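You operate a simulated robot arm through the tools that you are given. There is no shell and no other tool. Be economical: measure what you need, move in short steps, check, and stop when the job is done.

You are at the controls of a simulated two-armed robot. One attempt, no reset.

JOB
Write the work slip's tariff into the clamped meter, using the probe.
Fine: park the probe on its post again; address and clock stay.

It is judged by the outcome, as a careful person would: the job done as asked, and still so three seconds after it is handed in. It fails if anything else is knocked over, pushed out of place, dropped, spilled or broken.

ROBOT AND FRAMES
Two 7-joint arms with two-finger parallel grippers on one trunk that stands fixed in place. Base frame: the origin is at the foot of the trunk, x ahead of it, y to its left, z up; the work surface is at about z = 800. Units: mm, rad, N and s.
The left shoulder is at [20, 138, 1570], the right one opposite. Payload 1.57 kg a hand.
The tool frame of a hand sits at the grasp point between the pads (the TCP): z along the fingers, y along the line on which they close. The tips reach 30 mm beyond it. Largest opening 80 mm; finger width 17, thickness 12; the body of the gripper, 40 by 82 mm, starts 80 mm behind the TCP.
Orientation is that of the tool frame in the base frame, as [roll, pitch, yaw] about the fixed x, y, z axes, in that order (R = Rz(yaw) Ry(pitch) Rx(roll)). With the fingers straight down and closing along the base's y, the tool's x points along the base's -x, its y along +y and its z along -z.

CONTROLS
- The arms move only by the tool apply_moves. It takes "left_deltas", "right_deltas" or both (then of equal length, played together; a hand with none holds still); each is a list of rows, each an object of numbers (a shift or turn left out is 0, a gripper value left out holds the last): "x", "y", "z": the shift along the tool's x, y, z in mm; "wx", "wy", "wz": the turn, a rotation vector about the tool's x, y, z in rad; "jaw": the opening, from 0 (shut) to 1 (fully open). In form: [{"x": .., "y": .., "z": .., "wx": .., "wy": .., "wz": .., "jaw": ..}, ...]. A call has 1 to 10 rows; each row is the pose to reach, as a shift and turn from the pose commanded when the call began, along the tool's axes at that moment. Rows are played at 5 a second. More than 50 mm and 0.15 rad between two rows, or a gripper value outside its range, and nothing of the call is played. Where a pose cannot be reached the arm comes as near as it can. A force on the tool above 40 N (or 10 N above the force at the start of the call, whichever is more), or a blocked arm, ends the call early, and 0.2 s more pass. The fingers move at their own pace (about 45 mm/s each) and stop on an object; they squeeze with about 23 N. The grip force told is the motor's: it shows also when the fingers shut on nothing. Time passes only in rows, and 0.2 s behind the last, so rows that repeat a pose let the fingers close. It gives the time, the measured TCP pose, the force on the tool (base axes), the opening and the grip force at its end, in the units of the frame above (readings bear some noise), with the torque about the TCP (base axes, N m) and any sound that the robot's microphone picked up.
- Cameras (640 x 400 px; columns grow to the right, rows downward): "scene" is now at [153.5, -43.7, 1420.7]; the picture's right is [-0.65, -0.76, 0.00], its down [-0.64, 0.55, -0.54] and it looks along [0.41, -0.35, -0.84] (base axes); focal length 336 px, centre (320, 200). "left" rides on the left gripper at [72, 7, -122] in its tool frame; the picture's right is [-0.09, 1.00, 0.00], its down [-0.84, -0.08, -0.54] and it looks along [-0.54, -0.05, 0.84] (tool axes); focal length 238 px, centre (320, 200). "right" rides on the right gripper at [72, -6, -122] in its tool frame; the picture's right is [0.09, 1.00, 0.00], its down [-0.84, 0.08, -0.54] and it looks along [-0.54, 0.05, 0.84] (tool axes); focal length 238 px, centre (320, 200). There is no depth. A picture from a camera that has moved, and an enlarged one, comes with that camera's place and axes in the base frame and with its lens.
- get_image(camera): a new picture of that camera. The clock stands still meanwhile.
- raise_lower(by): slides the trunk up (or, below 0, down) by that many mm; the arms and the scene camera ride with it, the base frame stays. It gives what a move gives, with no picture.
- turn_head(pan, tilt): turns the head with the scene camera to pan (to the left, within 1.047 rad either way) and tilt (down, from -0.506 to 1.204), counted from straight ahead of the robot. It gives what a move gives.
- zoom(camera, box): a new picture of the part [left, top, right, bottom] of that camera's present view, enlarged. The clock stands still meanwhile.
- finish_job(): hands the job in; it is judged then, once.

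Work in short steps. Places have to be worked out from the pictures, the camera data and where the tool is seen: move nearer, look again, correct. Check each grasp and each placing, and mend what went wrong. You have 120 turns and 78 pictures in all, those below and enlarged ones among them. Open the grippers and draw the arms clear of the work before you hand the job in, unless the task says otherwise; then end with one line.

The tools are called after "Request:" by a JSON object that holds its "name" and its "arguments". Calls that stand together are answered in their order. apply_moves: Moves the arms, as the interface text tells. Its arguments: {"type":"object","properties":{"left_deltas":{"type":"array","items":{"type":"object","properties":{"x":{"type":"number"},"y":{"type":"number"},"z":{"type":"number"},"wx":{"type":"number"},"wy":{"type":"number"},"wz":{"type":"number"},"jaw":{"type":"number"}}}},"right_deltas":{"type":"array","items":{"type":"object","properties":{"x":{"type":"number"},"y":{"type":"number"},"z":{"type":"number"},"wx":{"type":"number"},"wy":{"type":"number"},"wz":{"type":"number"},"jaw":{"type":"number"}}}}},"required":[]} The other tools are called the same way: raise_lower (by) slides the trunk up or down; turn_head (pan, tilt) turns the head that bears the scene camera; get_image (camera) takes a picture; zoom (camera, box) takes an enlarged picture of a part of a camera's view; finish_job () hands the job in.

At the start:

```text
time: 0.0
left_tool_pos: [242.4, -21.5, 1209.3]
left_orientation: [3.138, -0.002, -3.139]
left_force: [0.6, -0.4, -1.0]
left_ft_torque: [0.02, 0.02, -0.02]
left_grip_width: 80.0
left_finger_force: 0.0
right_tool_pos: [216.6, -272.4, 1168.9]
right_orientation: [-3.141, 0.0, -3.139]
right_force: [0.5, 0.6, 1.0]
right_ft_torque: [0.02, -0.02, 0.02]
right_grip_width: 80.1
right_finger_force: 0.0
trunk travel left (down, up): [-945.0, 295.0]
head pan, tilt: [-0.764, 0.934]
```

scene: 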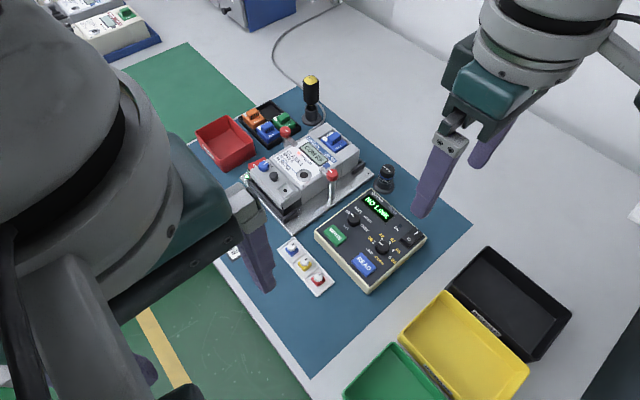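
right: 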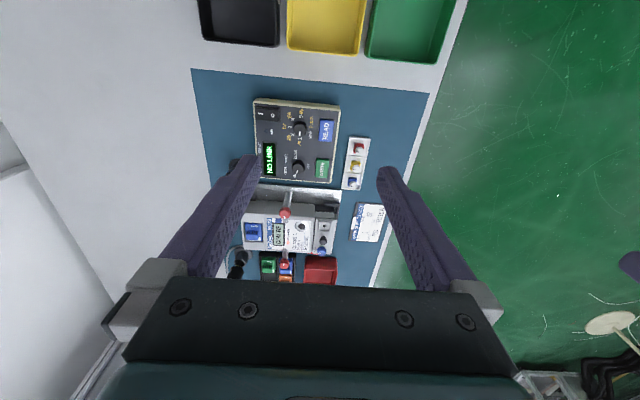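
left: 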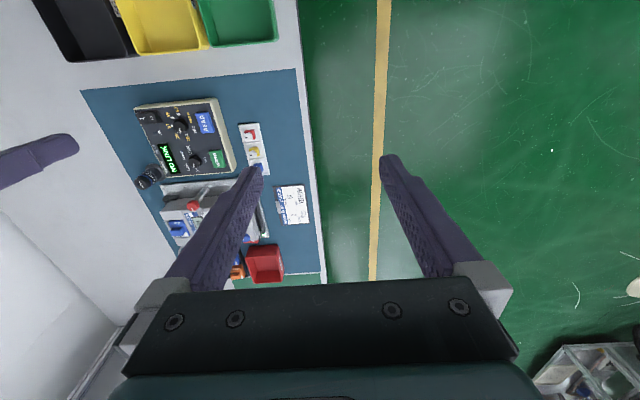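

The scene shows a clamped meter, a box with NO LINK display, a probe on a post, and a slip. I zoom in on the details first.

Request:
{"name": "zoom", "arguments": {"camera": "scene", "box": [300, 160, 440, 300]}}

Request:
{"name": "zoom", "arguments": {"camera": "scene", "box": [190, 60, 400, 240]}}

Request:
{"name": "zoom", "arguments": {"camera": "right", "box": [230, 90, 400, 290]}}

Request:
{"name": "zoom", "arguments": {"camera": "left", "box": [230, 110, 330, 240]}}

```text
2.86 times, centred on (370, 230) of scene
camera zoom: at [153.5, -43.7, 1420.7], right [-0.65, -0.76, 0.0], down [-0.64, 0.55, -0.54], along [0.41, -0.35, -0.84], focal length 959 px, centre (177, 114)
```

zoom: 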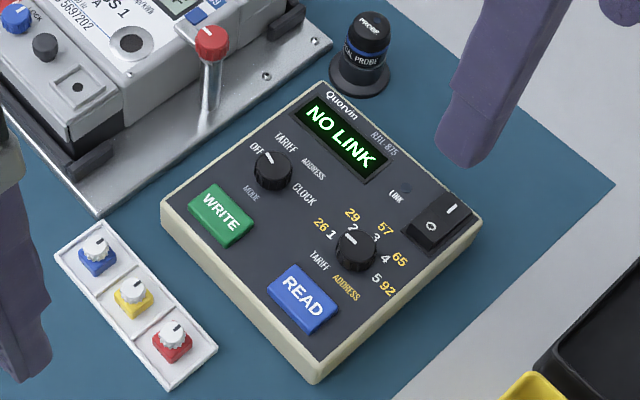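

```text
2.22 times, centred on (295, 150) of scene
camera zoom: at [153.5, -43.7, 1420.7], right [-0.65, -0.76, 0.0], down [-0.64, 0.55, -0.54], along [0.41, -0.35, -0.84], focal length 746 px, centre (376, 311)
```

zoom: 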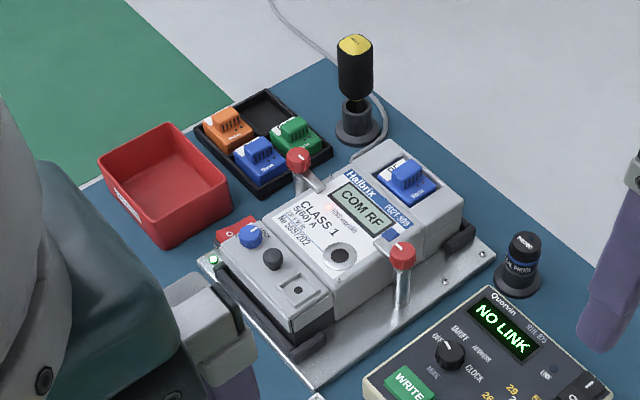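

```text
2.00 times, centred on (315, 190) of right
camera zoom: at [144.7, -279.0, 1291.8], right [-0.09, 1.0, 0.0], down [0.84, 0.08, 0.54], along [0.54, 0.05, -0.84], focal length 477 px, centre (330, 220)
```

zoom: 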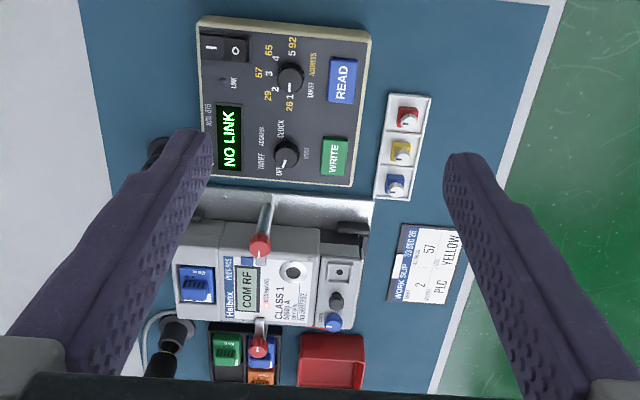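

```text
3.08 times, centred on (280, 175) of left
camera zoom: at [169.9, -15.8, 1331.8], right [0.09, 1.0, 0.0], down [0.84, -0.08, 0.54], along [0.54, -0.05, -0.84], focal length 733 px, centre (443, 277)
```

zoom: 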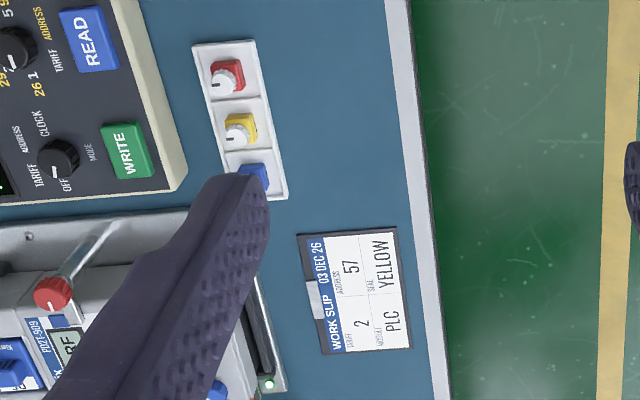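

The slip says tariff 2 (address 57, PLC and yellow are not asked for). The bench is far below the shoulders, so I raise both hands relative to the trunk before lowering it.

Request:
{"name": "apply_moves", "arguments": {"left_deltas": [{"z": -40}, {"z": -80}, {"z": -120}, {"z": -160}, {"z": -200}], "right_deltas": [{"z": -40}, {"z": -80}, {"z": -120}, {"z": -160}, {"z": -200}]}}

Request:
{"name": "raise_lower", "arguments": {"by": -300}}

Request:
{"name": "get_image", "arguments": {"camera": "scene"}}

Request:
{"name": "get_image", "arguments": {"camera": "right"}}

```text
time: 0.8
left_tool_pos: [247.2, -15.6, 1306.8]
left_orientation: [3.108, 0.009, -3.1]
left_force: [-13.4, -2.5, -58.9]
left_ft_torque: [0.98, -6.52, -0.08]
left_grip_width: 80.1
left_finger_force: 0.0
right_tool_pos: [217.0, -273.4, 1278.6]
right_orientation: [3.141, 0.001, -3.139]
right_force: [-0.6, -0.2, -0.9]
right_ft_torque: [0.02, 0.0, 0.0]
right_grip_width: 79.9
right_finger_force: 0.1
trunk travel left (down, up): [-945.0, 295.0]
head pan, tilt: [-0.764, 0.934]
stopped in row 3 (left hand): the force on the tool passed its limit at 170 N (the readings are from after the stop); the commanded pose is now the measured one
```

```text
time: 1.1
left_tool_pos: [247.9, -12.9, 1302.7]
left_orientation: [3.097, 0.011, -3.089]
left_force: [-8.0, 0.2, -43.5]
left_ft_torque: [0.6, -4.62, -0.2]
left_grip_width: 80.0
left_finger_force: 0.1
right_tool_pos: [217.3, -272.2, 1278.0]
right_orientation: [-3.139, -0.002, -3.141]
right_force: [-0.2, 0.3, 0.6]
right_ft_torque: [0.03, -0.03, -0.05]
right_grip_width: 79.9
right_finger_force: 0.1
trunk travel left (down, up): [-944.0, 296.0]
head pan, tilt: [-0.764, 0.934]
stopped: the force on the tool passed its limit at 73 N (the readings are from after the stop); the commanded pose is now the measured one
```

```text
70 pictures are left
camera scene: at [171.6, -58.9, 1485.4], right [-0.65, -0.76, 0.0], down [-0.17, 0.15, -0.97], along [0.74, -0.63, -0.23], focal length 336 px, centre (320, 200)
```

scene: 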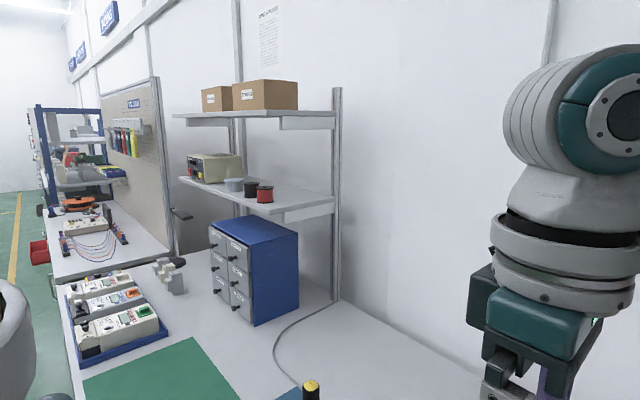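

```text
69 pictures are left
camera right: at [144.6, -278.8, 1401.4], right [-0.09, 1.0, 0.0], down [0.84, 0.08, 0.54], along [0.54, 0.05, -0.84], focal length 238 px, centre (320, 200)
```

right: 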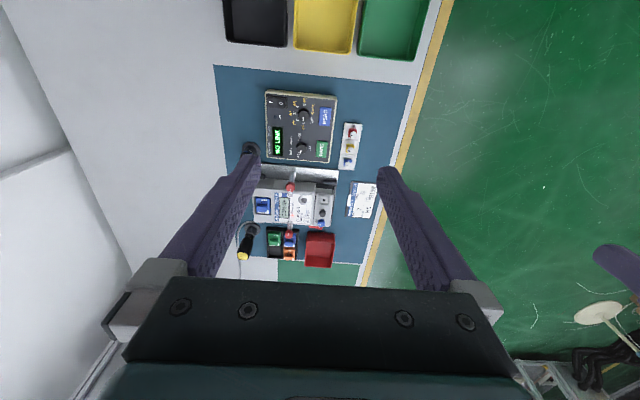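

The left hand has struck the head from below and is pushing it up. I bring it straight back down and then out to the left.

Request:
{"name": "apply_moves", "arguments": {"left_deltas": [{"z": 30}, {"z": 60}, {"z": 90}, {"z": 100, "y": 40}, {"z": 100, "y": 80}, {"z": 100, "y": 120}, {"z": 100, "y": 160}]}}

Request:
{"name": "turn_head", "arguments": {"pan": -0.764, "tilt": 0.934}}

```text
time: 1.4
left_tool_pos: [248.9, -11.1, 1297.0]
left_orientation: [3.087, 0.006, -3.087]
left_force: [-8.1, 3.9, -39.5]
left_ft_torque: [0.18, -4.22, -0.5]
left_grip_width: 79.9
left_finger_force: 0.1
right_tool_pos: [217.1, -272.0, 1278.3]
right_orientation: [-3.138, -0.002, -3.14]
right_force: [0.6, 1.1, 0.4]
right_ft_torque: [0.01, -0.04, 0.01]
right_grip_width: 80.4
right_finger_force: 0.1
trunk travel left (down, up): [-944.0, 296.0]
head pan, tilt: [-0.764, 0.934]
stopped in row 1 (left hand): the force on the tool passed its limit at 91 N (the readings are from after the stop); the commanded pose is now the measured one
```

```text
time: 2.0
left_tool_pos: [250.6, -12.5, 1299.1]
left_orientation: [3.092, 0.007, -3.086]
left_force: [-6.1, -5.8, -66.7]
left_ft_torque: [2.01, -6.21, 0.31]
left_grip_width: 80.0
left_finger_force: 0.0
right_tool_pos: [217.2, -272.3, 1278.1]
right_orientation: [-3.138, 0.0, -3.141]
right_force: [0.3, -1.0, 0.0]
right_ft_torque: [-0.01, 0.02, 0.03]
right_grip_width: 80.0
right_finger_force: 0.1
trunk travel left (down, up): [-944.0, 296.0]
head pan, tilt: [-0.764, 0.934]
```

The head's own drive is pressing on the hand; I tilt the head up first to relieve the contact, then lower the hand.

Request:
{"name": "turn_head", "arguments": {"pan": -0.764, "tilt": 0.1}}

Request:
{"name": "apply_moves", "arguments": {"left_deltas": [{"z": 20}, {"z": 50}, {"z": 80}, {"z": 110}]}}

```text
time: 3.1
left_tool_pos: [250.0, -15.5, 1301.7]
left_orientation: [3.105, 0.009, -3.1]
left_force: [-0.3, 0.2, -0.3]
left_ft_torque: [0.0, 0.02, 0.03]
left_grip_width: 79.9
left_finger_force: 0.0
right_tool_pos: [217.6, -271.1, 1277.4]
right_orientation: [-3.14, 0.0, -3.141]
right_force: [-0.4, 1.0, 0.6]
right_ft_torque: [0.01, 0.0, 0.0]
right_grip_width: 80.0
right_finger_force: 0.0
trunk travel left (down, up): [-944.0, 296.0]
head pan, tilt: [-0.764, 0.099]
```

```text
time: 4.2
left_tool_pos: [249.6, -9.7, 1191.1]
left_orientation: [3.102, 0.008, -3.096]
left_force: [0.6, -0.3, 0.3]
left_ft_torque: [-0.01, 0.01, -0.05]
left_grip_width: 80.0
left_finger_force: 0.0
right_tool_pos: [216.2, -271.7, 1278.9]
right_orientation: [-3.141, 0.0, -3.14]
right_force: [-0.1, -0.5, -0.2]
right_ft_torque: [0.03, -0.02, 0.02]
right_grip_width: 80.1
right_finger_force: 0.0
trunk travel left (down, up): [-944.0, 296.0]
head pan, tilt: [-0.764, 0.099]
```

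Free again with no force. I move the left hand out to the left, away from the head and view, and restore the head tilt.

Request:
{"name": "apply_moves", "arguments": {"left_deltas": [{"y": 45}, {"y": 90}, {"y": 135}, {"y": 180}, {"y": 225}, {"y": 260}]}}

Request:
{"name": "turn_head", "arguments": {"pan": -0.764, "tilt": 0.934}}

Request:
{"name": "get_image", "arguments": {"camera": "scene"}}

```text
time: 5.5
left_tool_pos: [239.0, 250.2, 1201.5]
left_orientation: [3.104, 0.006, -3.097]
left_force: [-0.3, 0.3, -0.8]
left_ft_torque: [0.03, -0.01, -0.03]
left_grip_width: 80.0
left_finger_force: 0.0
right_tool_pos: [217.2, -272.6, 1277.8]
right_orientation: [-3.14, -0.002, -3.139]
right_force: [0.6, 0.3, 0.6]
right_ft_torque: [-0.01, 0.01, 0.02]
right_grip_width: 80.1
right_finger_force: 0.1
trunk travel left (down, up): [-944.0, 296.0]
head pan, tilt: [-0.764, 0.099]
```

```text
time: 6.7
left_tool_pos: [237.6, 249.1, 1202.9]
left_orientation: [3.104, 0.008, -3.096]
left_force: [0.1, 0.0, 0.0]
left_ft_torque: [-0.02, 0.0, 0.01]
left_grip_width: 79.7
left_finger_force: 0.1
right_tool_pos: [216.8, -272.5, 1279.0]
right_orientation: [-3.14, -0.001, -3.139]
right_force: [-0.5, 0.1, 0.0]
right_ft_torque: [-0.03, 0.0, 0.02]
right_grip_width: 80.2
right_finger_force: 0.1
trunk travel left (down, up): [-944.0, 296.0]
head pan, tilt: [-0.764, 0.934]
```

```text
68 pictures are left
camera scene: at [153.6, -49.5, 1424.3], right [-0.69, -0.72, 0.0], down [-0.58, 0.56, -0.6], along [0.43, -0.41, -0.8], focal length 336 px, centre (320, 200)
```

scene: 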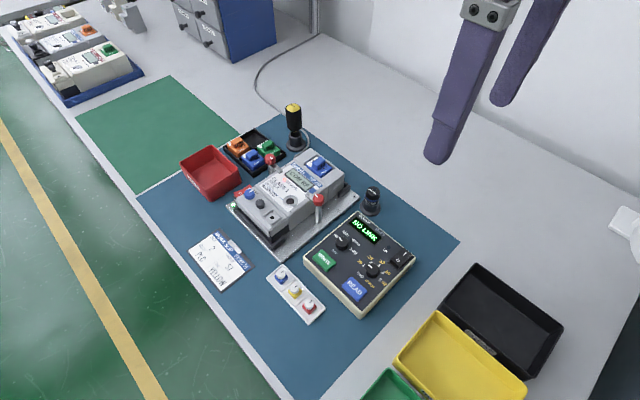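

The view is clear now, and the left hand is over the floor. I lower the trunk for reach and a closer look.

Request:
{"name": "raise_lower", "arguments": {"by": -250}}

Request:
{"name": "get_image", "arguments": {"camera": "scene"}}

```text
time: 9.3
left_tool_pos: [237.5, 250.1, 952.0]
left_orientation: [3.103, 0.007, -3.096]
left_force: [0.0, -0.7, 0.0]
left_ft_torque: [-0.01, 0.01, -0.01]
left_grip_width: 80.1
left_finger_force: 0.0
right_tool_pos: [217.7, -271.9, 1027.9]
right_orientation: [-3.139, 0.0, -3.138]
right_force: [-0.4, -0.3, -0.5]
right_ft_torque: [0.03, -0.01, -0.02]
right_grip_width: 79.9
right_finger_force: 0.0
trunk travel left (down, up): [-694.0, 546.0]
head pan, tilt: [-0.764, 0.934]
```

```text
67 pictures are left
camera scene: at [153.6, -49.5, 1174.2], right [-0.69, -0.72, 0.0], down [-0.58, 0.56, -0.59], along [0.43, -0.41, -0.8], focal length 336 px, centre (320, 200)
```

scene: 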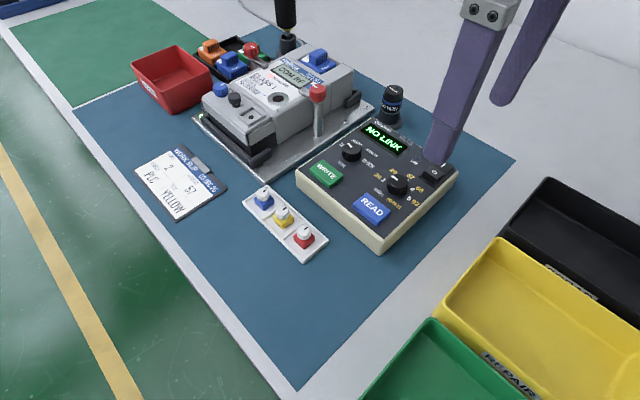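

I tilt the head up slightly and zoom on the probe candidates, the meter and the box.

Request:
{"name": "turn_head", "arguments": {"pan": -0.764, "tilt": 0.75}}

Request:
{"name": "zoom", "arguments": {"camera": "scene", "box": [180, 40, 420, 220]}}

Request:
{"name": "zoom", "arguments": {"camera": "scene", "box": [290, 140, 470, 310]}}

```text
time: 10.0
left_tool_pos: [239.4, 249.8, 952.2]
left_orientation: [3.103, 0.008, -3.098]
left_force: [-0.7, 0.6, 0.2]
left_ft_torque: [0.03, 0.02, -0.02]
left_grip_width: 80.0
left_finger_force: 0.0
right_tool_pos: [216.7, -272.8, 1026.8]
right_orientation: [-3.14, 0.001, -3.14]
right_force: [0.8, 0.3, 0.1]
right_ft_torque: [0.0, 0.01, 0.01]
right_grip_width: 79.9
right_finger_force: 0.1
trunk travel left (down, up): [-694.0, 546.0]
head pan, tilt: [-0.764, 0.75]
```

```text
2.22 times, centred on (300, 130) of scene
camera zoom: at [160.2, -55.8, 1188.5], right [-0.69, -0.72, 0.0], down [-0.49, 0.47, -0.73], along [0.53, -0.51, -0.68], focal length 746 px, centre (364, 356)
```

zoom: 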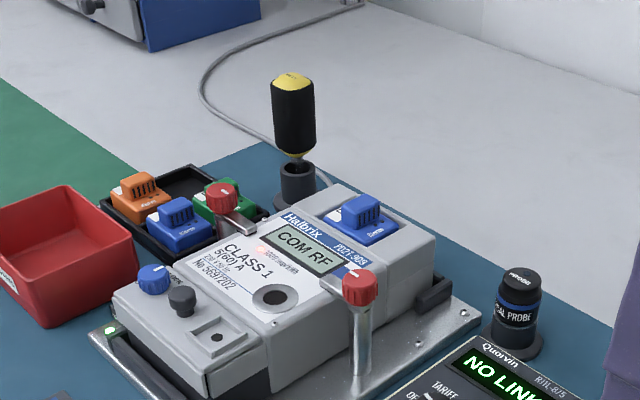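

```text
2.35 times, centred on (380, 225) of scene
camera zoom: at [160.2, -55.8, 1188.5], right [-0.69, -0.72, 0.0], down [-0.49, 0.47, -0.73], along [0.53, -0.51, -0.68], focal length 790 px, centre (179, 141)
```

zoom: 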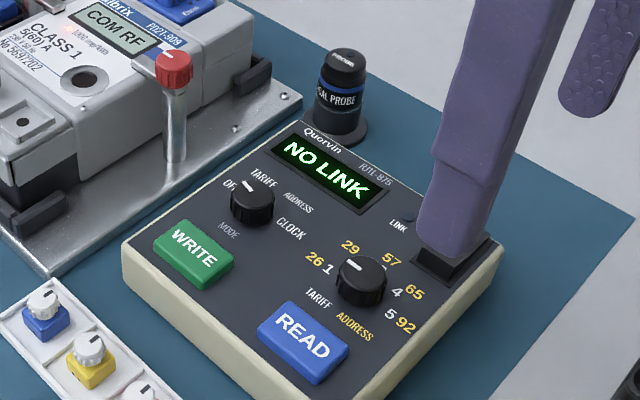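

The black "OPTICAL PROBE" stands at about (389,-432), top z≈872; the yellow-topped item is a screwdriver. I move the right hand partway toward it for a closer look with its own camera.

Request:
{"name": "apply_moves", "arguments": {"right_deltas": [{"x": -30, "y": -30}, {"x": -60, "y": -60}, {"x": -90, "y": -90}, {"x": -90, "y": -90}]}}

Request:
{"name": "get_image", "arguments": {"camera": "right"}}

```text
time: 11.0
left_tool_pos: [238.5, 249.1, 952.3]
left_orientation: [3.103, 0.007, -3.098]
left_force: [-0.6, -0.1, -0.1]
left_ft_torque: [0.0, -0.05, 0.02]
left_grip_width: 79.9
left_finger_force: 0.0
right_tool_pos: [307.0, -361.9, 1027.2]
right_orientation: [-3.141, 0.001, -3.14]
right_force: [-0.4, -0.9, 1.2]
right_ft_torque: [0.05, 0.02, -0.04]
right_grip_width: 79.8
right_finger_force: 0.1
trunk travel left (down, up): [-694.0, 546.0]
head pan, tilt: [-0.764, 0.75]
```

```text
64 pictures are left
camera right: at [235.2, -368.7, 1151.2], right [-0.1, 1.0, 0.0], down [0.84, 0.08, 0.54], along [0.54, 0.05, -0.84], focal length 238 px, centre (320, 200)
```

right: 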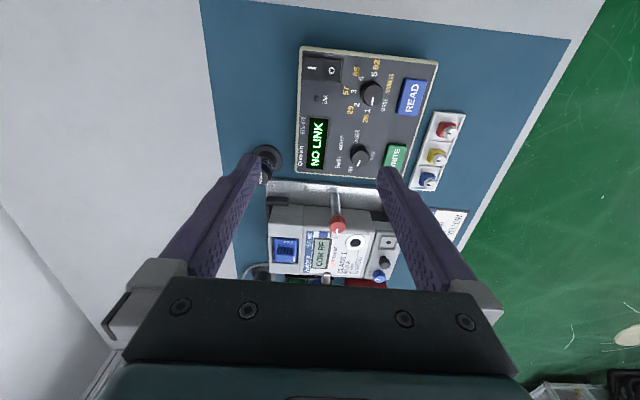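

Triangulated: port ≈ (487,-288,875), mode knob ≈ (356,-305,850), value knob ≈ (277,-306,852), WRITE ≈ (360,-261). I zoom in on the box to read knob angles.

Request:
{"name": "zoom", "arguments": {"camera": "right", "box": [290, 40, 450, 190]}}

Request:
{"name": "zoom", "arguments": {"camera": "right", "box": [230, 130, 420, 290]}}

```text
2.67 times, centred on (370, 115) of right
camera zoom: at [235.2, -368.7, 1151.2], right [-0.1, 1.0, 0.0], down [0.84, 0.08, 0.54], along [0.54, 0.05, -0.84], focal length 636 px, centre (187, 427)
```

zoom: 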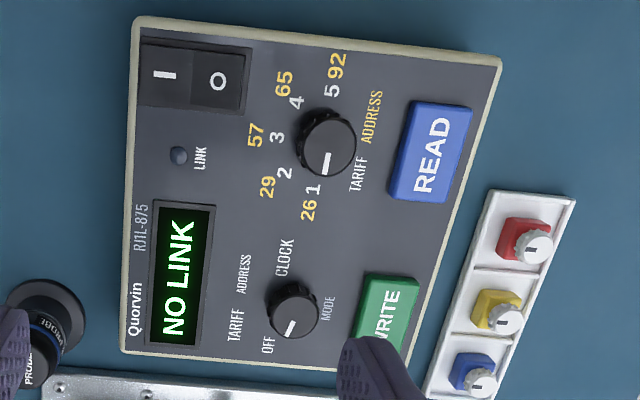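

```text
2.50 times, centred on (325, 210) of right
camera zoom: at [235.2, -368.7, 1151.2], right [-0.1, 1.0, 0.0], down [0.84, 0.08, 0.54], along [0.54, 0.05, -0.84], focal length 596 px, centre (308, 175)
```

zoom: 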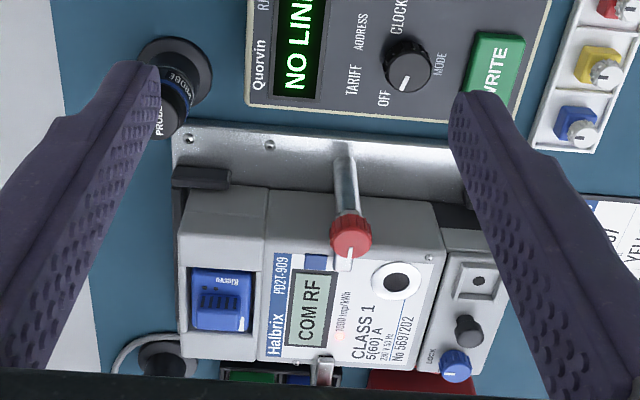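

Value labels are at 45° steps (1 at +x, 2 midway to -y) around (277,-303.6); the mode knob sits near (355,-303.6). I go above the value knob, turned 0.7 rad, with the jaws partly closed, to check alignment.

Request:
{"name": "apply_moves", "arguments": {"right_deltas": [{"x": 6, "y": 12, "z": 10, "wz": 0.14, "jaw": 0.45}, {"x": 12, "y": 24, "z": 30, "wz": 0.28}, {"x": 18, "y": 36, "z": 50, "wz": 0.42}, {"x": 24, "y": 48, "z": 70, "wz": 0.56}, {"x": 30, "y": 58.4, "z": 90, "wz": 0.7}, {"x": 30, "y": 58.4, "z": 90, "wz": 0.7}]}}

Request:
{"name": "get_image", "arguments": {"camera": "right"}}

Request:
{"name": "zoom", "arguments": {"camera": "scene", "box": [300, 120, 500, 280]}}

```text
time: 12.4
left_tool_pos: [238.7, 250.8, 951.9]
left_orientation: [3.104, 0.006, -3.095]
left_force: [0.3, -0.4, -0.3]
left_ft_torque: [0.0, 0.0, -0.01]
left_grip_width: 79.9
left_finger_force: 0.1
right_tool_pos: [278.4, -305.5, 936.9]
right_orientation: [-3.141, 0.0, 2.443]
right_force: [0.1, 0.6, 0.7]
right_ft_torque: [-0.01, 0.01, 0.0]
right_grip_width: 35.8
right_finger_force: 0.0
trunk travel left (down, up): [-694.0, 546.0]
head pan, tilt: [-0.764, 0.75]
```

```text
61 pictures are left
camera right: at [217.2, -262.6, 1061.1], right [0.57, 0.82, 0.0], down [0.69, -0.48, 0.54], along [0.44, -0.31, -0.84], focal length 238 px, centre (320, 200)
```

right: 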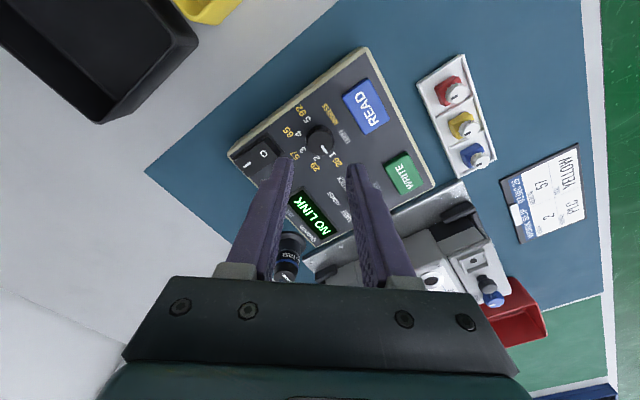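

```text
2.50 times, centred on (400, 200) of scene
camera zoom: at [160.2, -55.8, 1188.6], right [-0.69, -0.72, 0.0], down [-0.49, 0.47, -0.73], along [0.53, -0.51, -0.68], focal length 839 px, centre (120, 200)
```

zoom: 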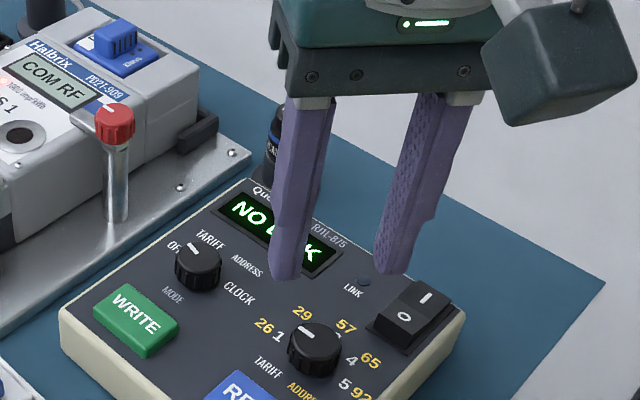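

I zoom in the wrist view to refine knob centre.

Request:
{"name": "zoom", "arguments": {"camera": "right", "box": [270, 95, 370, 185]}}

```text
4.44 times, centred on (320, 140) of right
camera zoom: at [217.2, -262.6, 1061.1], right [0.57, 0.82, 0.0], down [0.69, -0.48, 0.54], along [0.44, -0.31, -0.84], focal length 1059 px, centre (320, 467)
```

zoom: 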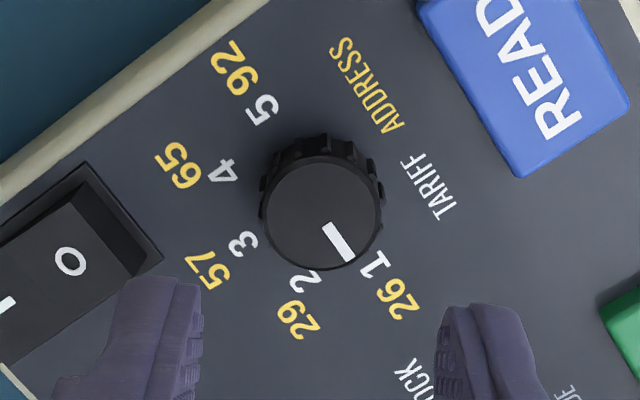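

Knob centre agrees at (277,-304.5), 24 mm wide, and the fingers straddle it. I descend with jaws 40 mm to tips ≈ z 843, watching the force.

Request:
{"name": "apply_moves", "arguments": {"right_deltas": [{"z": 20, "jaw": 0.5}, {"z": 40}, {"z": 50}, {"z": 57}, {"z": 64}]}}

Request:
{"name": "get_image", "arguments": {"camera": "right"}}

Request:
{"name": "zoom", "arguments": {"camera": "scene", "box": [320, 160, 480, 290]}}

```text
time: 13.6
left_tool_pos: [238.3, 250.3, 952.3]
left_orientation: [3.104, 0.007, -3.098]
left_force: [-0.3, 0.2, 0.3]
left_ft_torque: [0.0, 0.01, 0.0]
left_grip_width: 80.0
left_finger_force: 0.1
right_tool_pos: [277.0, -303.7, 874.6]
right_orientation: [3.14, 0.0, 2.443]
right_force: [0.9, -0.4, -0.8]
right_ft_torque: [0.02, -0.01, 0.0]
right_grip_width: 40.0
right_finger_force: 0.1
trunk travel left (down, up): [-694.0, 546.0]
head pan, tilt: [-0.764, 0.75]
```

```text
58 pictures are left
camera right: at [216.9, -262.2, 997.1], right [0.57, 0.82, 0.0], down [0.69, -0.48, 0.54], along [0.45, -0.31, -0.84], focal length 238 px, centre (320, 200)
```

right: 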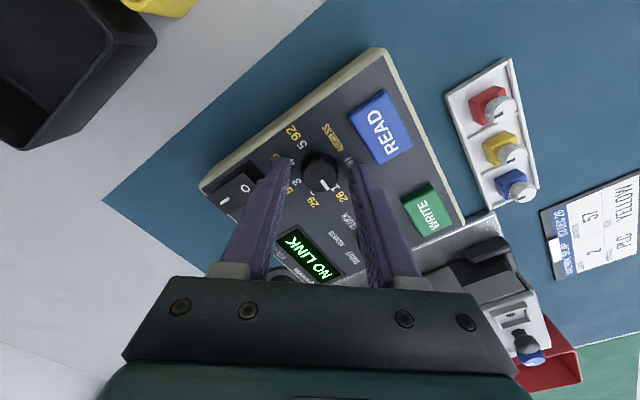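

```text
3.08 times, centred on (400, 225) of scene
camera zoom: at [160.3, -55.8, 1188.6], right [-0.69, -0.72, 0.0], down [-0.49, 0.47, -0.73], along [0.53, -0.51, -0.68], focal length 1033 px, centre (74, 123)
```

zoom: 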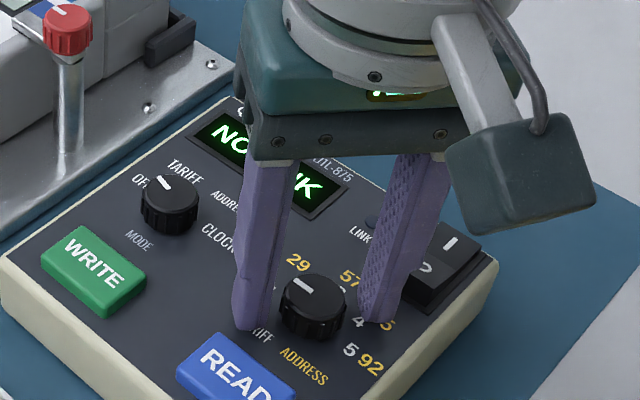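

The fingers straddle the knob cleanly without contact. I close on it.

Request:
{"name": "apply_moves", "arguments": {"right_deltas": [{"jaw": 0.35}, {"jaw": 0.2}, {"jaw": 0.2}]}}

```text
time: 14.4
left_tool_pos: [238.5, 249.9, 952.4]
left_orientation: [3.102, 0.006, -3.096]
left_force: [-0.1, 0.6, 0.0]
left_ft_torque: [-0.01, 0.0, 0.01]
left_grip_width: 80.0
left_finger_force: 0.1
right_tool_pos: [275.6, -304.1, 872.9]
right_orientation: [-3.139, 0.001, 2.443]
right_force: [0.9, 0.4, -2.9]
right_ft_torque: [0.09, 0.01, -0.02]
right_grip_width: 23.3
right_finger_force: 27.8
trunk travel left (down, up): [-694.0, 546.0]
head pan, tilt: [-0.764, 0.75]
```

Gripped at 23.3 mm. I turn 45° (+0.785 about tool z, toward "2").

Request:
{"name": "apply_moves", "arguments": {"right_deltas": [{"wz": 0.13}, {"wz": 0.26}, {"wz": 0.39}, {"wz": 0.52}, {"wz": 0.65}, {"wz": 0.785}, {"wz": 0.785}]}}

Request:
{"name": "zoom", "arguments": {"camera": "scene", "box": [320, 160, 480, 290]}}

```text
time: 16.0
left_tool_pos: [238.7, 251.1, 952.0]
left_orientation: [3.1, 0.007, -3.097]
left_force: [0.1, -0.2, -0.3]
left_ft_torque: [0.02, -0.02, 0.02]
left_grip_width: 79.9
left_finger_force: 0.1
right_tool_pos: [277.1, -303.7, 873.8]
right_orientation: [-3.139, 0.0, 1.655]
right_force: [0.2, -0.4, -4.6]
right_ft_torque: [0.17, -0.06, -0.01]
right_grip_width: 23.4
right_finger_force: 35.7
trunk travel left (down, up): [-694.0, 546.0]
head pan, tilt: [-0.764, 0.75]
```

```text
3.08 times, centred on (400, 225) of scene
camera zoom: at [160.2, -55.7, 1188.6], right [-0.69, -0.72, 0.0], down [-0.49, 0.47, -0.73], along [0.53, -0.51, -0.68], focal length 1033 px, centre (74, 123)
```

zoom: 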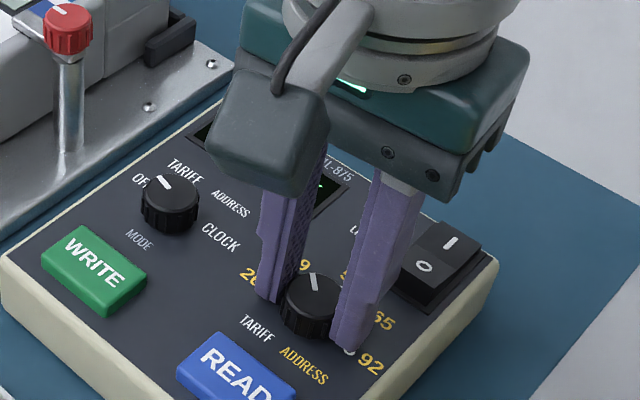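

The pointer now points to 2. I release, rise, then shift 78 mm in +x to above the mode knob, rotating back.

Request:
{"name": "apply_moves", "arguments": {"right_deltas": [{"jaw": 0.5}, {"jaw": 0.5}, {"z": -25}, {"z": -55}, {"z": -55, "x": -1.1, "y": 13, "wz": -0.13}, {"z": -55, "x": -2.2, "y": 26, "wz": -0.26}, {"z": -55, "x": -3.3, "y": 39, "wz": -0.39}, {"z": -55, "x": -4.4, "y": 52, "wz": -0.52}, {"z": -55, "x": -5.5, "y": 65, "wz": -0.65}, {"z": -55, "x": -6.6, "y": 77.7, "wz": -0.785}]}}

Request:
{"name": "get_image", "arguments": {"camera": "right"}}

Request:
{"name": "zoom", "arguments": {"camera": "right", "box": [260, 60, 380, 190]}}

```text
time: 18.2
left_tool_pos: [237.6, 249.6, 951.9]
left_orientation: [3.104, 0.007, -3.096]
left_force: [0.1, -0.4, 0.3]
left_ft_torque: [0.0, -0.04, -0.03]
left_grip_width: 79.8
left_finger_force: 0.0
right_tool_pos: [355.0, -303.7, 930.2]
right_orientation: [-3.14, -0.002, 2.446]
right_force: [0.3, 0.2, 0.8]
right_ft_torque: [-0.01, -0.03, -0.01]
right_grip_width: 40.2
right_finger_force: 0.1
trunk travel left (down, up): [-694.0, 546.0]
head pan, tilt: [-0.764, 0.75]
```

```text
55 pictures are left
camera right: at [295.6, -262.6, 1052.4], right [0.57, 0.82, 0.0], down [0.69, -0.48, 0.54], along [0.45, -0.31, -0.84], focal length 238 px, centre (320, 200)
```

right: 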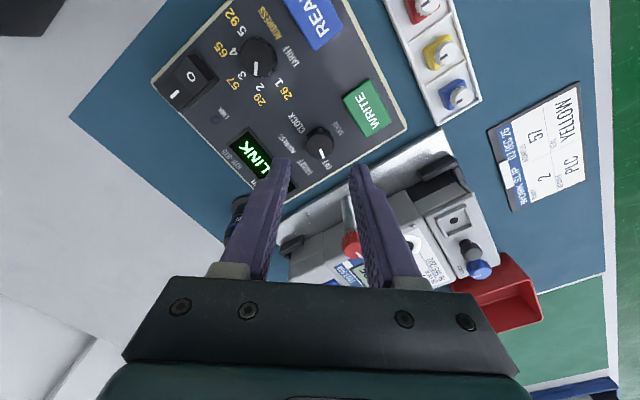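

```text
3.08 times, centred on (320, 125) of right
camera zoom: at [295.6, -262.6, 1052.4], right [0.57, 0.82, 0.0], down [0.69, -0.48, 0.54], along [0.45, -0.31, -0.84], focal length 733 px, centre (320, 431)
```

zoom: 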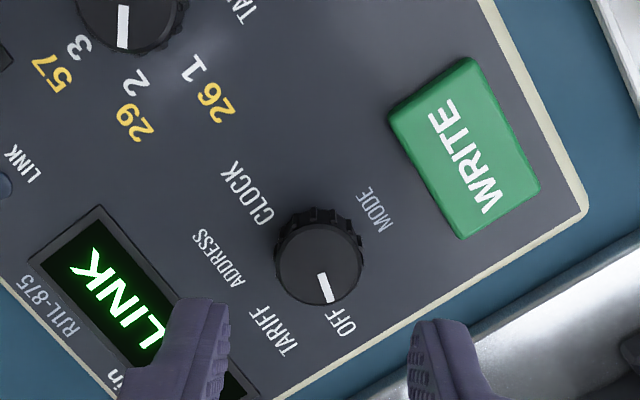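

The value knob reads 2. The mode knob is at (356,-304.6), matching the hand position; I descend and grip it.

Request:
{"name": "apply_moves", "arguments": {"right_deltas": [{"z": 20}, {"z": 40}, {"z": 50}, {"z": 57}, {"z": 57, "jaw": 0.35}, {"z": 57, "jaw": 0.2}, {"z": 57, "jaw": 0.2}]}}

```text
time: 19.8
left_tool_pos: [238.7, 249.6, 951.3]
left_orientation: [3.104, 0.006, -3.095]
left_force: [0.3, -0.3, 0.3]
left_ft_torque: [-0.04, 0.0, -0.02]
left_grip_width: 79.9
left_finger_force: 0.0
right_tool_pos: [355.5, -302.9, 871.7]
right_orientation: [3.14, -0.001, 2.442]
right_force: [1.4, -2.1, -3.8]
right_ft_torque: [0.15, -0.31, 0.0]
right_grip_width: 23.9
right_finger_force: 28.1
trunk travel left (down, up): [-694.0, 546.0]
head pan, tilt: [-0.764, 0.75]
```

Gripped. I turn about 48° toward TARIFF.

Request:
{"name": "apply_moves", "arguments": {"right_deltas": [{"wz": 0.14}, {"wz": 0.28}, {"wz": 0.42}, {"wz": 0.56}, {"wz": 0.7}, {"wz": 0.84}, {"wz": 0.84}]}}

Request:
{"name": "zoom", "arguments": {"camera": "scene", "box": [290, 130, 450, 260]}}

```text
time: 21.4
left_tool_pos: [238.4, 248.8, 953.4]
left_orientation: [3.104, 0.009, -3.095]
left_force: [0.0, -0.4, 0.0]
left_ft_torque: [0.0, 0.01, -0.01]
left_grip_width: 80.2
left_finger_force: 0.2
right_tool_pos: [354.4, -304.2, 872.7]
right_orientation: [-3.14, 0.001, 1.604]
right_force: [-0.5, -1.2, 0.9]
right_ft_torque: [0.54, -0.22, 0.02]
right_grip_width: 23.6
right_finger_force: 35.4
trunk travel left (down, up): [-694.0, 546.0]
head pan, tilt: [-0.764, 0.75]
```

```text
3.08 times, centred on (370, 195) of scene
camera zoom: at [160.3, -56.0, 1188.6], right [-0.69, -0.72, 0.0], down [-0.49, 0.47, -0.73], along [0.53, -0.51, -0.68], focal length 1033 px, centre (166, 215)
```

zoom: 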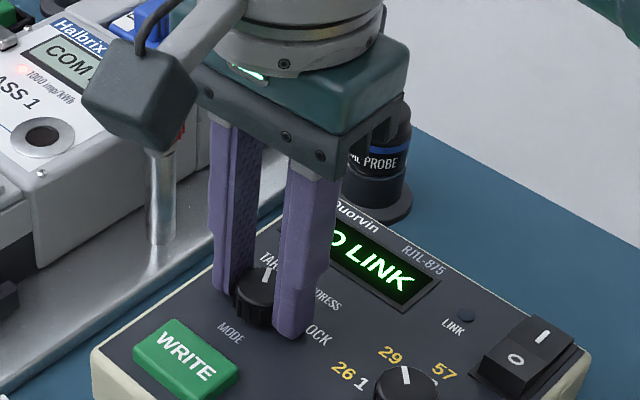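

Pointer seems toward TARIFF. I release, lift and check both knobs.

Request:
{"name": "apply_moves", "arguments": {"right_deltas": [{"jaw": 0.5}, {"jaw": 0.5}, {"z": -30}, {"z": -70}, {"z": -110}, {"z": -110}]}}

Request:
{"name": "zoom", "arguments": {"camera": "scene", "box": [290, 130, 450, 260]}}

Request:
{"name": "get_image", "arguments": {"camera": "right"}}

```text
time: 22.8
left_tool_pos: [238.8, 249.3, 952.2]
left_orientation: [3.103, 0.008, -3.096]
left_force: [0.7, 0.0, 0.2]
left_ft_torque: [0.02, 0.01, -0.01]
left_grip_width: 79.9
left_finger_force: 0.1
right_tool_pos: [355.8, -304.0, 983.1]
right_orientation: [3.141, 0.001, 1.604]
right_force: [0.6, 0.0, 0.3]
right_ft_torque: [0.01, -0.04, 0.02]
right_grip_width: 40.4
right_finger_force: 0.1
trunk travel left (down, up): [-694.0, 546.0]
head pan, tilt: [-0.764, 0.75]
```

```text
3.08 times, centred on (370, 195) of scene
camera zoom: at [160.3, -55.9, 1188.6], right [-0.69, -0.72, 0.0], down [-0.49, 0.47, -0.73], along [0.53, -0.51, -0.68], focal length 1033 px, centre (166, 215)
```

zoom: 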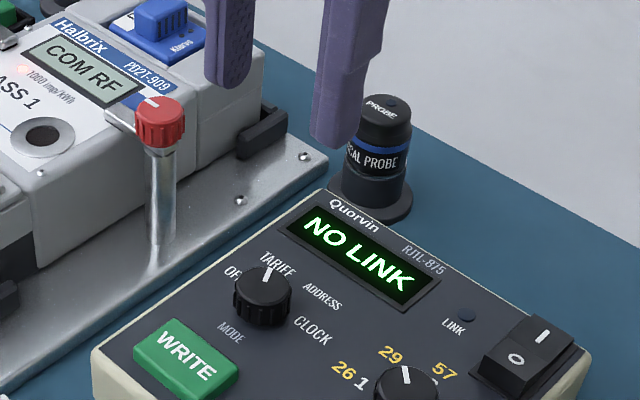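

```text
51 pictures are left
camera right: at [346.4, -232.0, 1105.6], right [0.99, 0.13, 0.0], down [0.11, -0.83, 0.54], along [0.07, -0.54, -0.84], focal length 238 px, centre (320, 200)
```

right: 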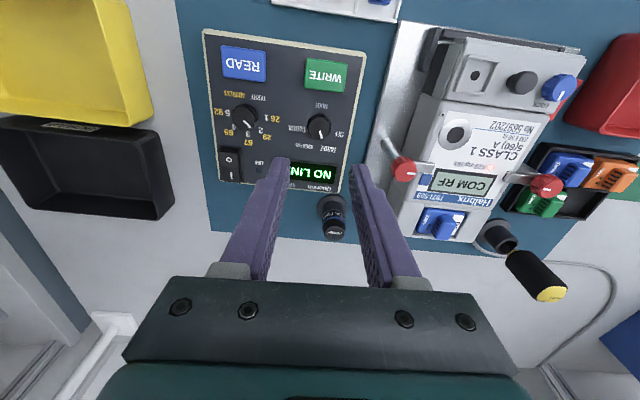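

Mode is at TARIFF, value at 2. Now I move above the probe post (388,-434) with jaws open wide, for a close look.

Request:
{"name": "apply_moves", "arguments": {"right_deltas": [{"x": -40, "y": 9, "jaw": 0.8}, {"x": -80, "y": 18}, {"x": -110, "y": 25, "z": 10}, {"x": -131, "y": 27.7, "z": 30}, {"x": -131, "y": 27.7, "z": 30}]}}

Request:
{"name": "get_image", "arguments": {"camera": "right"}}

Request:
{"name": "zoom", "arguments": {"camera": "scene", "box": [330, 80, 450, 190]}}

```text
time: 24.0
left_tool_pos: [238.1, 250.3, 951.7]
left_orientation: [3.103, 0.008, -3.096]
left_force: [-0.6, -0.3, 0.0]
left_ft_torque: [0.02, 0.01, 0.02]
left_grip_width: 80.2
left_finger_force: 0.1
right_tool_pos: [387.5, -434.3, 952.9]
right_orientation: [3.14, 0.003, 1.605]
right_force: [-0.2, -0.6, -0.6]
right_ft_torque: [0.0, 0.02, 0.0]
right_grip_width: 63.7
right_finger_force: 0.1
trunk travel left (down, up): [-694.0, 546.0]
head pan, tilt: [-0.764, 0.75]
```

```text
50 pictures are left
camera right: at [377.7, -362.3, 1076.2], right [0.99, 0.13, 0.0], down [0.1, -0.83, 0.54], along [0.07, -0.54, -0.84], focal length 238 px, centre (320, 200)
```

right: 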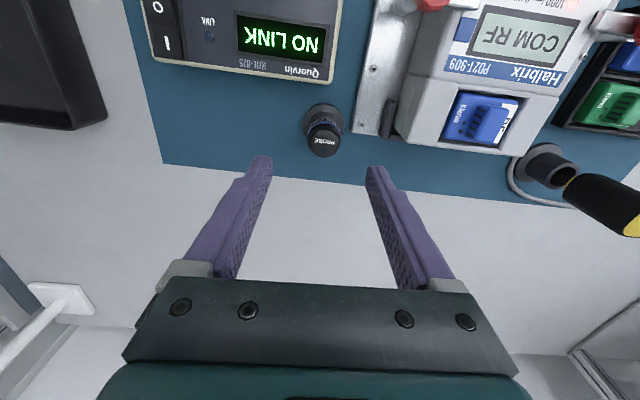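

```text
3.64 times, centred on (390, 135) of scene
camera zoom: at [160.4, -56.0, 1188.6], right [-0.69, -0.72, 0.0], down [-0.49, 0.47, -0.73], along [0.53, -0.51, -0.68], focal length 1220 px, centre (66, 436)
```

zoom: 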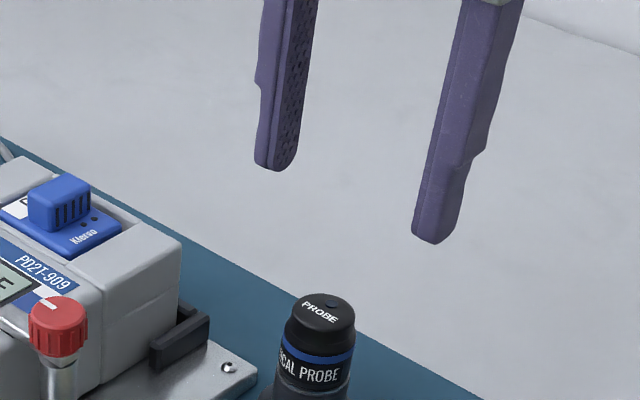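

The probe top resolves to (389,-433.4). I zoom in on the probe from both cameras to see where body and post part.

Request:
{"name": "zoom", "arguments": {"camera": "right", "box": [285, 85, 365, 170]}}

Request:
{"name": "zoom", "arguments": {"camera": "scene", "box": [350, 140, 450, 220]}}

```text
4.71 times, centred on (325, 128) of right
camera zoom: at [377.7, -362.3, 1076.2], right [0.99, 0.13, 0.0], down [0.1, -0.83, 0.54], along [0.07, -0.54, -0.84], focal length 1122 px, centre (296, 541)
```

zoom: 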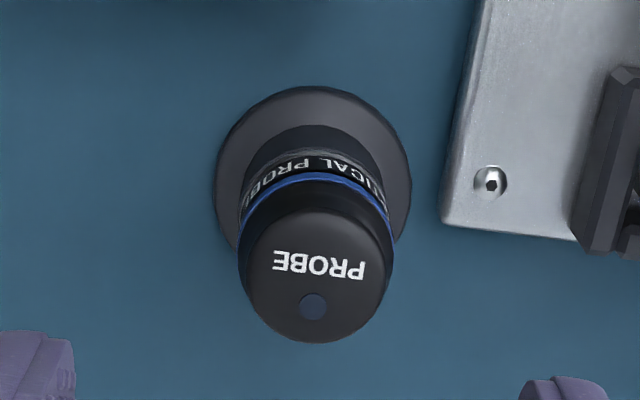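

```text
5.00 times, centred on (400, 180) of scene
camera zoom: at [160.4, -56.0, 1188.6], right [-0.69, -0.72, 0.0], down [-0.49, 0.47, -0.73], along [0.53, -0.51, -0.68], focal length 1678 px, centre (-80, 300)
```

zoom: 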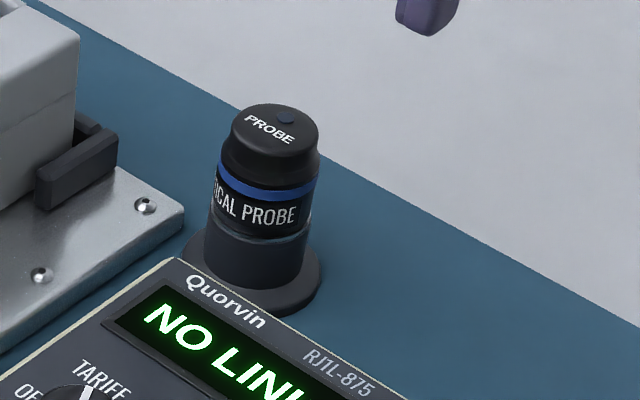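

The probe body (label, band, cap) spans z≈833–871 on a post of similar width. I descend so the fingertips stop at ≈838, gripping only the body, then close.

Request:
{"name": "apply_moves", "arguments": {"right_deltas": [{"x": 0.6, "y": 1, "z": 25}, {"x": 0.6, "y": 1, "z": 50}, {"x": 0.6, "y": 1, "z": 70}, {"x": 0.6, "y": 1, "z": 85}, {"x": 0.6, "y": 1, "z": 85, "jaw": 0.6}, {"x": 0.6, "y": 1, "z": 85, "jaw": 0.5}]}}

Request:
{"name": "zoom", "arguments": {"camera": "scene", "box": [350, 120, 450, 220]}}

Request:
{"name": "get_image", "arguments": {"camera": "right"}}

```text
time: 25.4
left_tool_pos: [240.0, 249.1, 952.6]
left_orientation: [3.103, 0.008, -3.095]
left_force: [0.2, -1.0, 0.0]
left_ft_torque: [0.0, -0.02, 0.03]
left_grip_width: 80.3
left_finger_force: 0.2
right_tool_pos: [367.0, -422.7, 893.1]
right_orientation: [3.132, 0.001, 1.603]
right_force: [1.8, 4.5, 20.4]
right_ft_torque: [0.06, -0.62, 0.12]
right_grip_width: 42.7
right_finger_force: 1.7
right hand out of reach, approached as far as the arm can: row 1, 2, 3, 4, 5, 6
trunk travel left (down, up): [-694.0, 546.0]
head pan, tilt: [-0.764, 0.75]
```

```text
4.00 times, centred on (400, 170) of scene
camera zoom: at [161.8, -56.4, 1189.3], right [-0.69, -0.72, 0.0], down [-0.49, 0.47, -0.73], along [0.53, -0.51, -0.68], focal length 1342 px, centre (0, 320)
```

zoom: 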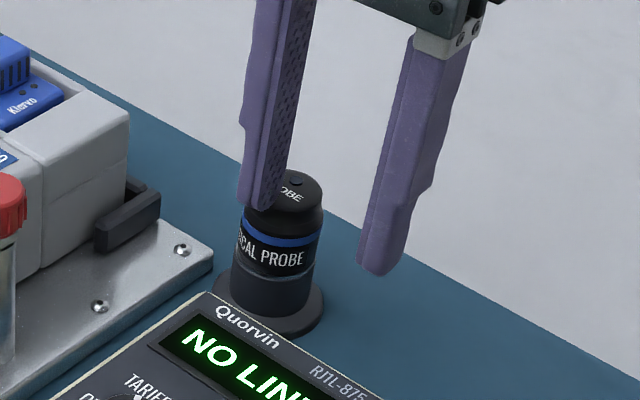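

```text
45 pictures are left
camera right: at [355.6, -349.8, 1016.5], right [0.99, 0.12, 0.01], down [0.1, -0.83, 0.54], along [0.07, -0.54, -0.84], focal length 238 px, centre (320, 200)
```

right: 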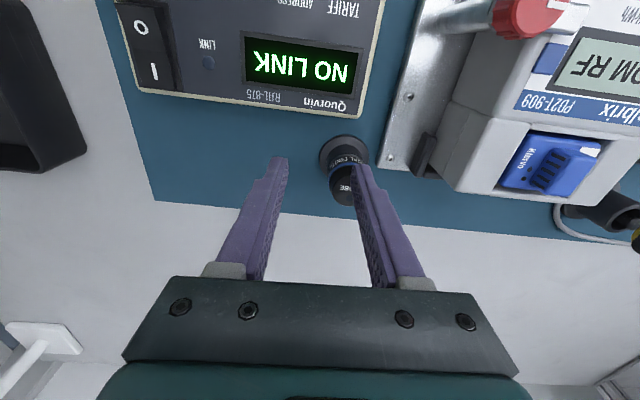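

Out of reach at this trunk height; a finger is resting on the probe's cap. I go straight back up to the previous pose.

Request:
{"name": "apply_moves", "arguments": {"right_deltas": [{"x": -0.6, "y": -1, "z": -40}, {"x": -0.6, "y": -1, "z": -85}, {"x": -0.6, "y": -1, "z": -115}, {"x": -0.6, "y": -1, "z": -115}]}}

Request:
{"name": "zoom", "arguments": {"camera": "scene", "box": [350, 120, 450, 220]}}

```text
time: 26.4
left_tool_pos: [236.6, 249.8, 952.8]
left_orientation: [3.104, 0.007, -3.096]
left_force: [-0.1, 0.2, 0.2]
left_ft_torque: [0.03, 0.01, -0.02]
left_grip_width: 79.8
left_finger_force: 0.1
right_tool_pos: [361.3, -422.6, 1005.3]
right_orientation: [-3.14, 0.003, 1.603]
right_force: [1.1, 0.2, -0.2]
right_ft_torque: [-0.04, 0.0, 0.02]
right_grip_width: 40.0
right_finger_force: 0.1
trunk travel left (down, up): [-694.0, 546.0]
head pan, tilt: [-0.764, 0.75]
```

```text
4.00 times, centred on (400, 170) of scene
camera zoom: at [160.3, -55.9, 1188.6], right [-0.69, -0.72, 0.0], down [-0.49, 0.47, -0.73], along [0.53, -0.51, -0.68], focal length 1342 px, centre (0, 320)
```

zoom: 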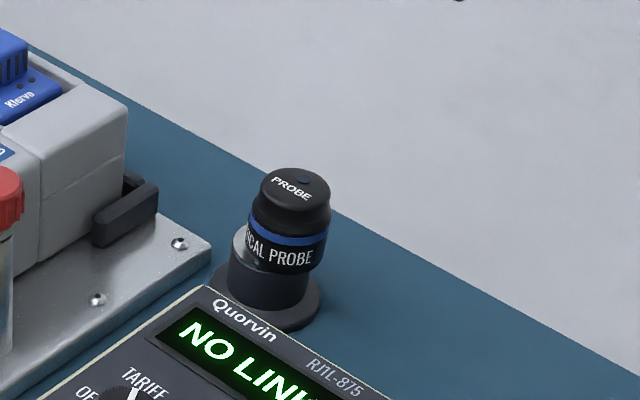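

The probe was nudged about 5 mm off-centre on its post but still stands. I raise the hands and lower the trunk for proper reach.

Request:
{"name": "apply_moves", "arguments": {"right_deltas": [{"z": -40, "jaw": 0.8}, {"z": -80}, {"z": -120}, {"z": -150}, {"z": -150}], "left_deltas": [{"z": -40}, {"z": -80}, {"z": -100}, {"z": -100}, {"z": -100}]}}

Request:
{"name": "raise_lower", "arguments": {"by": -180}}

Request:
{"name": "get_image", "arguments": {"camera": "right"}}

Request:
{"name": "get_image", "arguments": {"camera": "scene"}}

```text
time: 27.6
left_tool_pos: [237.5, 245.9, 1052.8]
left_orientation: [3.102, 0.007, -3.096]
left_force: [0.7, -1.0, -0.5]
left_ft_torque: [0.01, 0.02, -0.03]
left_grip_width: 80.0
left_finger_force: 0.0
right_tool_pos: [361.2, -421.4, 1156.6]
right_orientation: [3.141, 0.0, 1.602]
right_force: [0.1, 0.3, -0.9]
right_ft_torque: [0.04, 0.05, -0.01]
right_grip_width: 64.0
right_finger_force: 0.0
trunk travel left (down, up): [-694.0, 546.0]
head pan, tilt: [-0.764, 0.75]
```

```text
time: 29.6
left_tool_pos: [237.6, 246.0, 871.5]
left_orientation: [3.103, 0.007, -3.096]
left_force: [0.0, -0.2, -0.2]
left_ft_torque: [-0.01, 0.0, -0.03]
left_grip_width: 80.0
left_finger_force: 0.1
right_tool_pos: [361.9, -420.8, 976.0]
right_orientation: [-3.141, 0.002, 1.604]
right_force: [-0.1, 0.6, -0.1]
right_ft_torque: [-0.01, 0.01, 0.01]
right_grip_width: 63.8
right_finger_force: 0.1
trunk travel left (down, up): [-514.0, 726.0]
head pan, tilt: [-0.764, 0.75]
```

```text
43 pictures are left
camera right: at [352.0, -349.5, 1098.4], right [0.99, 0.12, 0.0], down [0.11, -0.83, 0.54], along [0.07, -0.54, -0.84], focal length 238 px, centre (320, 200)
```

right: 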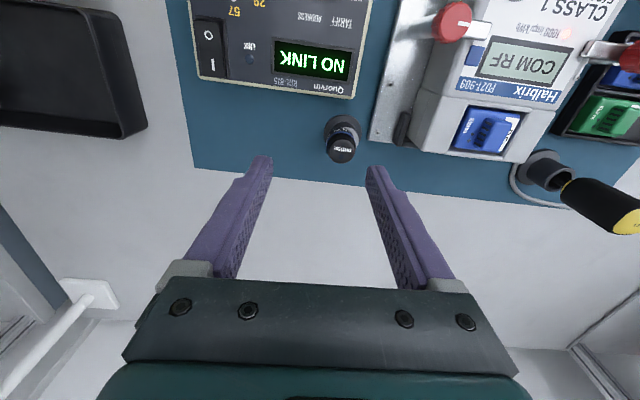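

```text
42 pictures are left
camera scene: at [160.3, -55.9, 1008.6], right [-0.69, -0.72, 0.0], down [-0.49, 0.47, -0.73], along [0.53, -0.51, -0.68], focal length 336 px, centre (320, 200)
```

scene: 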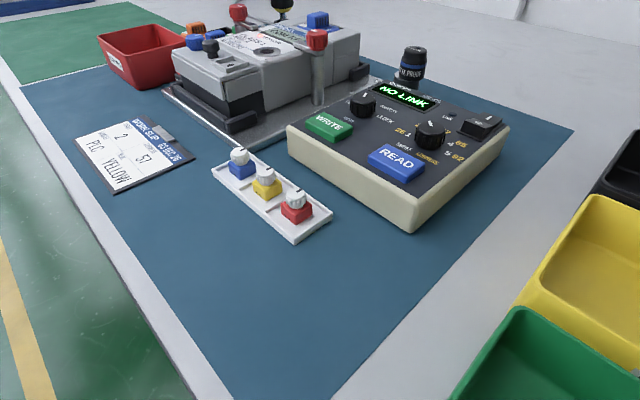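

I zoom on the probe to measure its displaced position.

Request:
{"name": "zoom", "arguments": {"camera": "right", "box": [302, 95, 382, 175]}}

Request:
{"name": "zoom", "arguments": {"camera": "scene", "box": [370, 30, 470, 110]}}

```text
5.00 times, centred on (342, 135) of right
camera zoom: at [352.0, -349.5, 1098.4], right [0.99, 0.12, 0.0], down [0.11, -0.83, 0.54], along [0.07, -0.54, -0.84], focal length 1192 px, centre (210, 525)
```

zoom: 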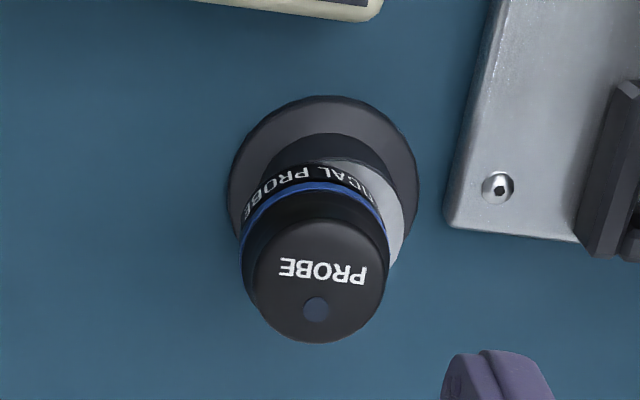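

```text
5.00 times, centred on (420, 70) of scene
camera zoom: at [160.3, -55.9, 1008.6], right [-0.69, -0.72, 0.0], down [-0.49, 0.47, -0.73], along [0.53, -0.51, -0.68], focal length 1678 px, centre (-180, 850)
```

zoom: 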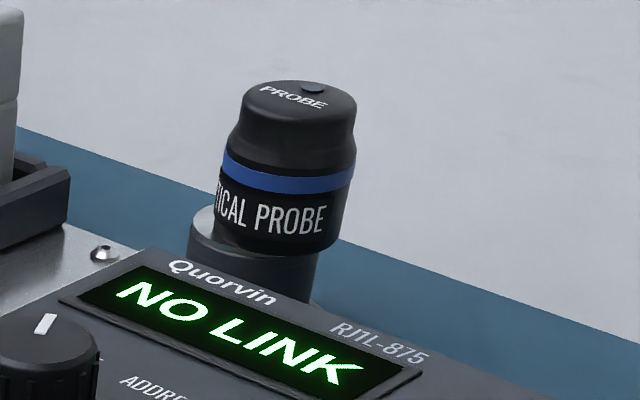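

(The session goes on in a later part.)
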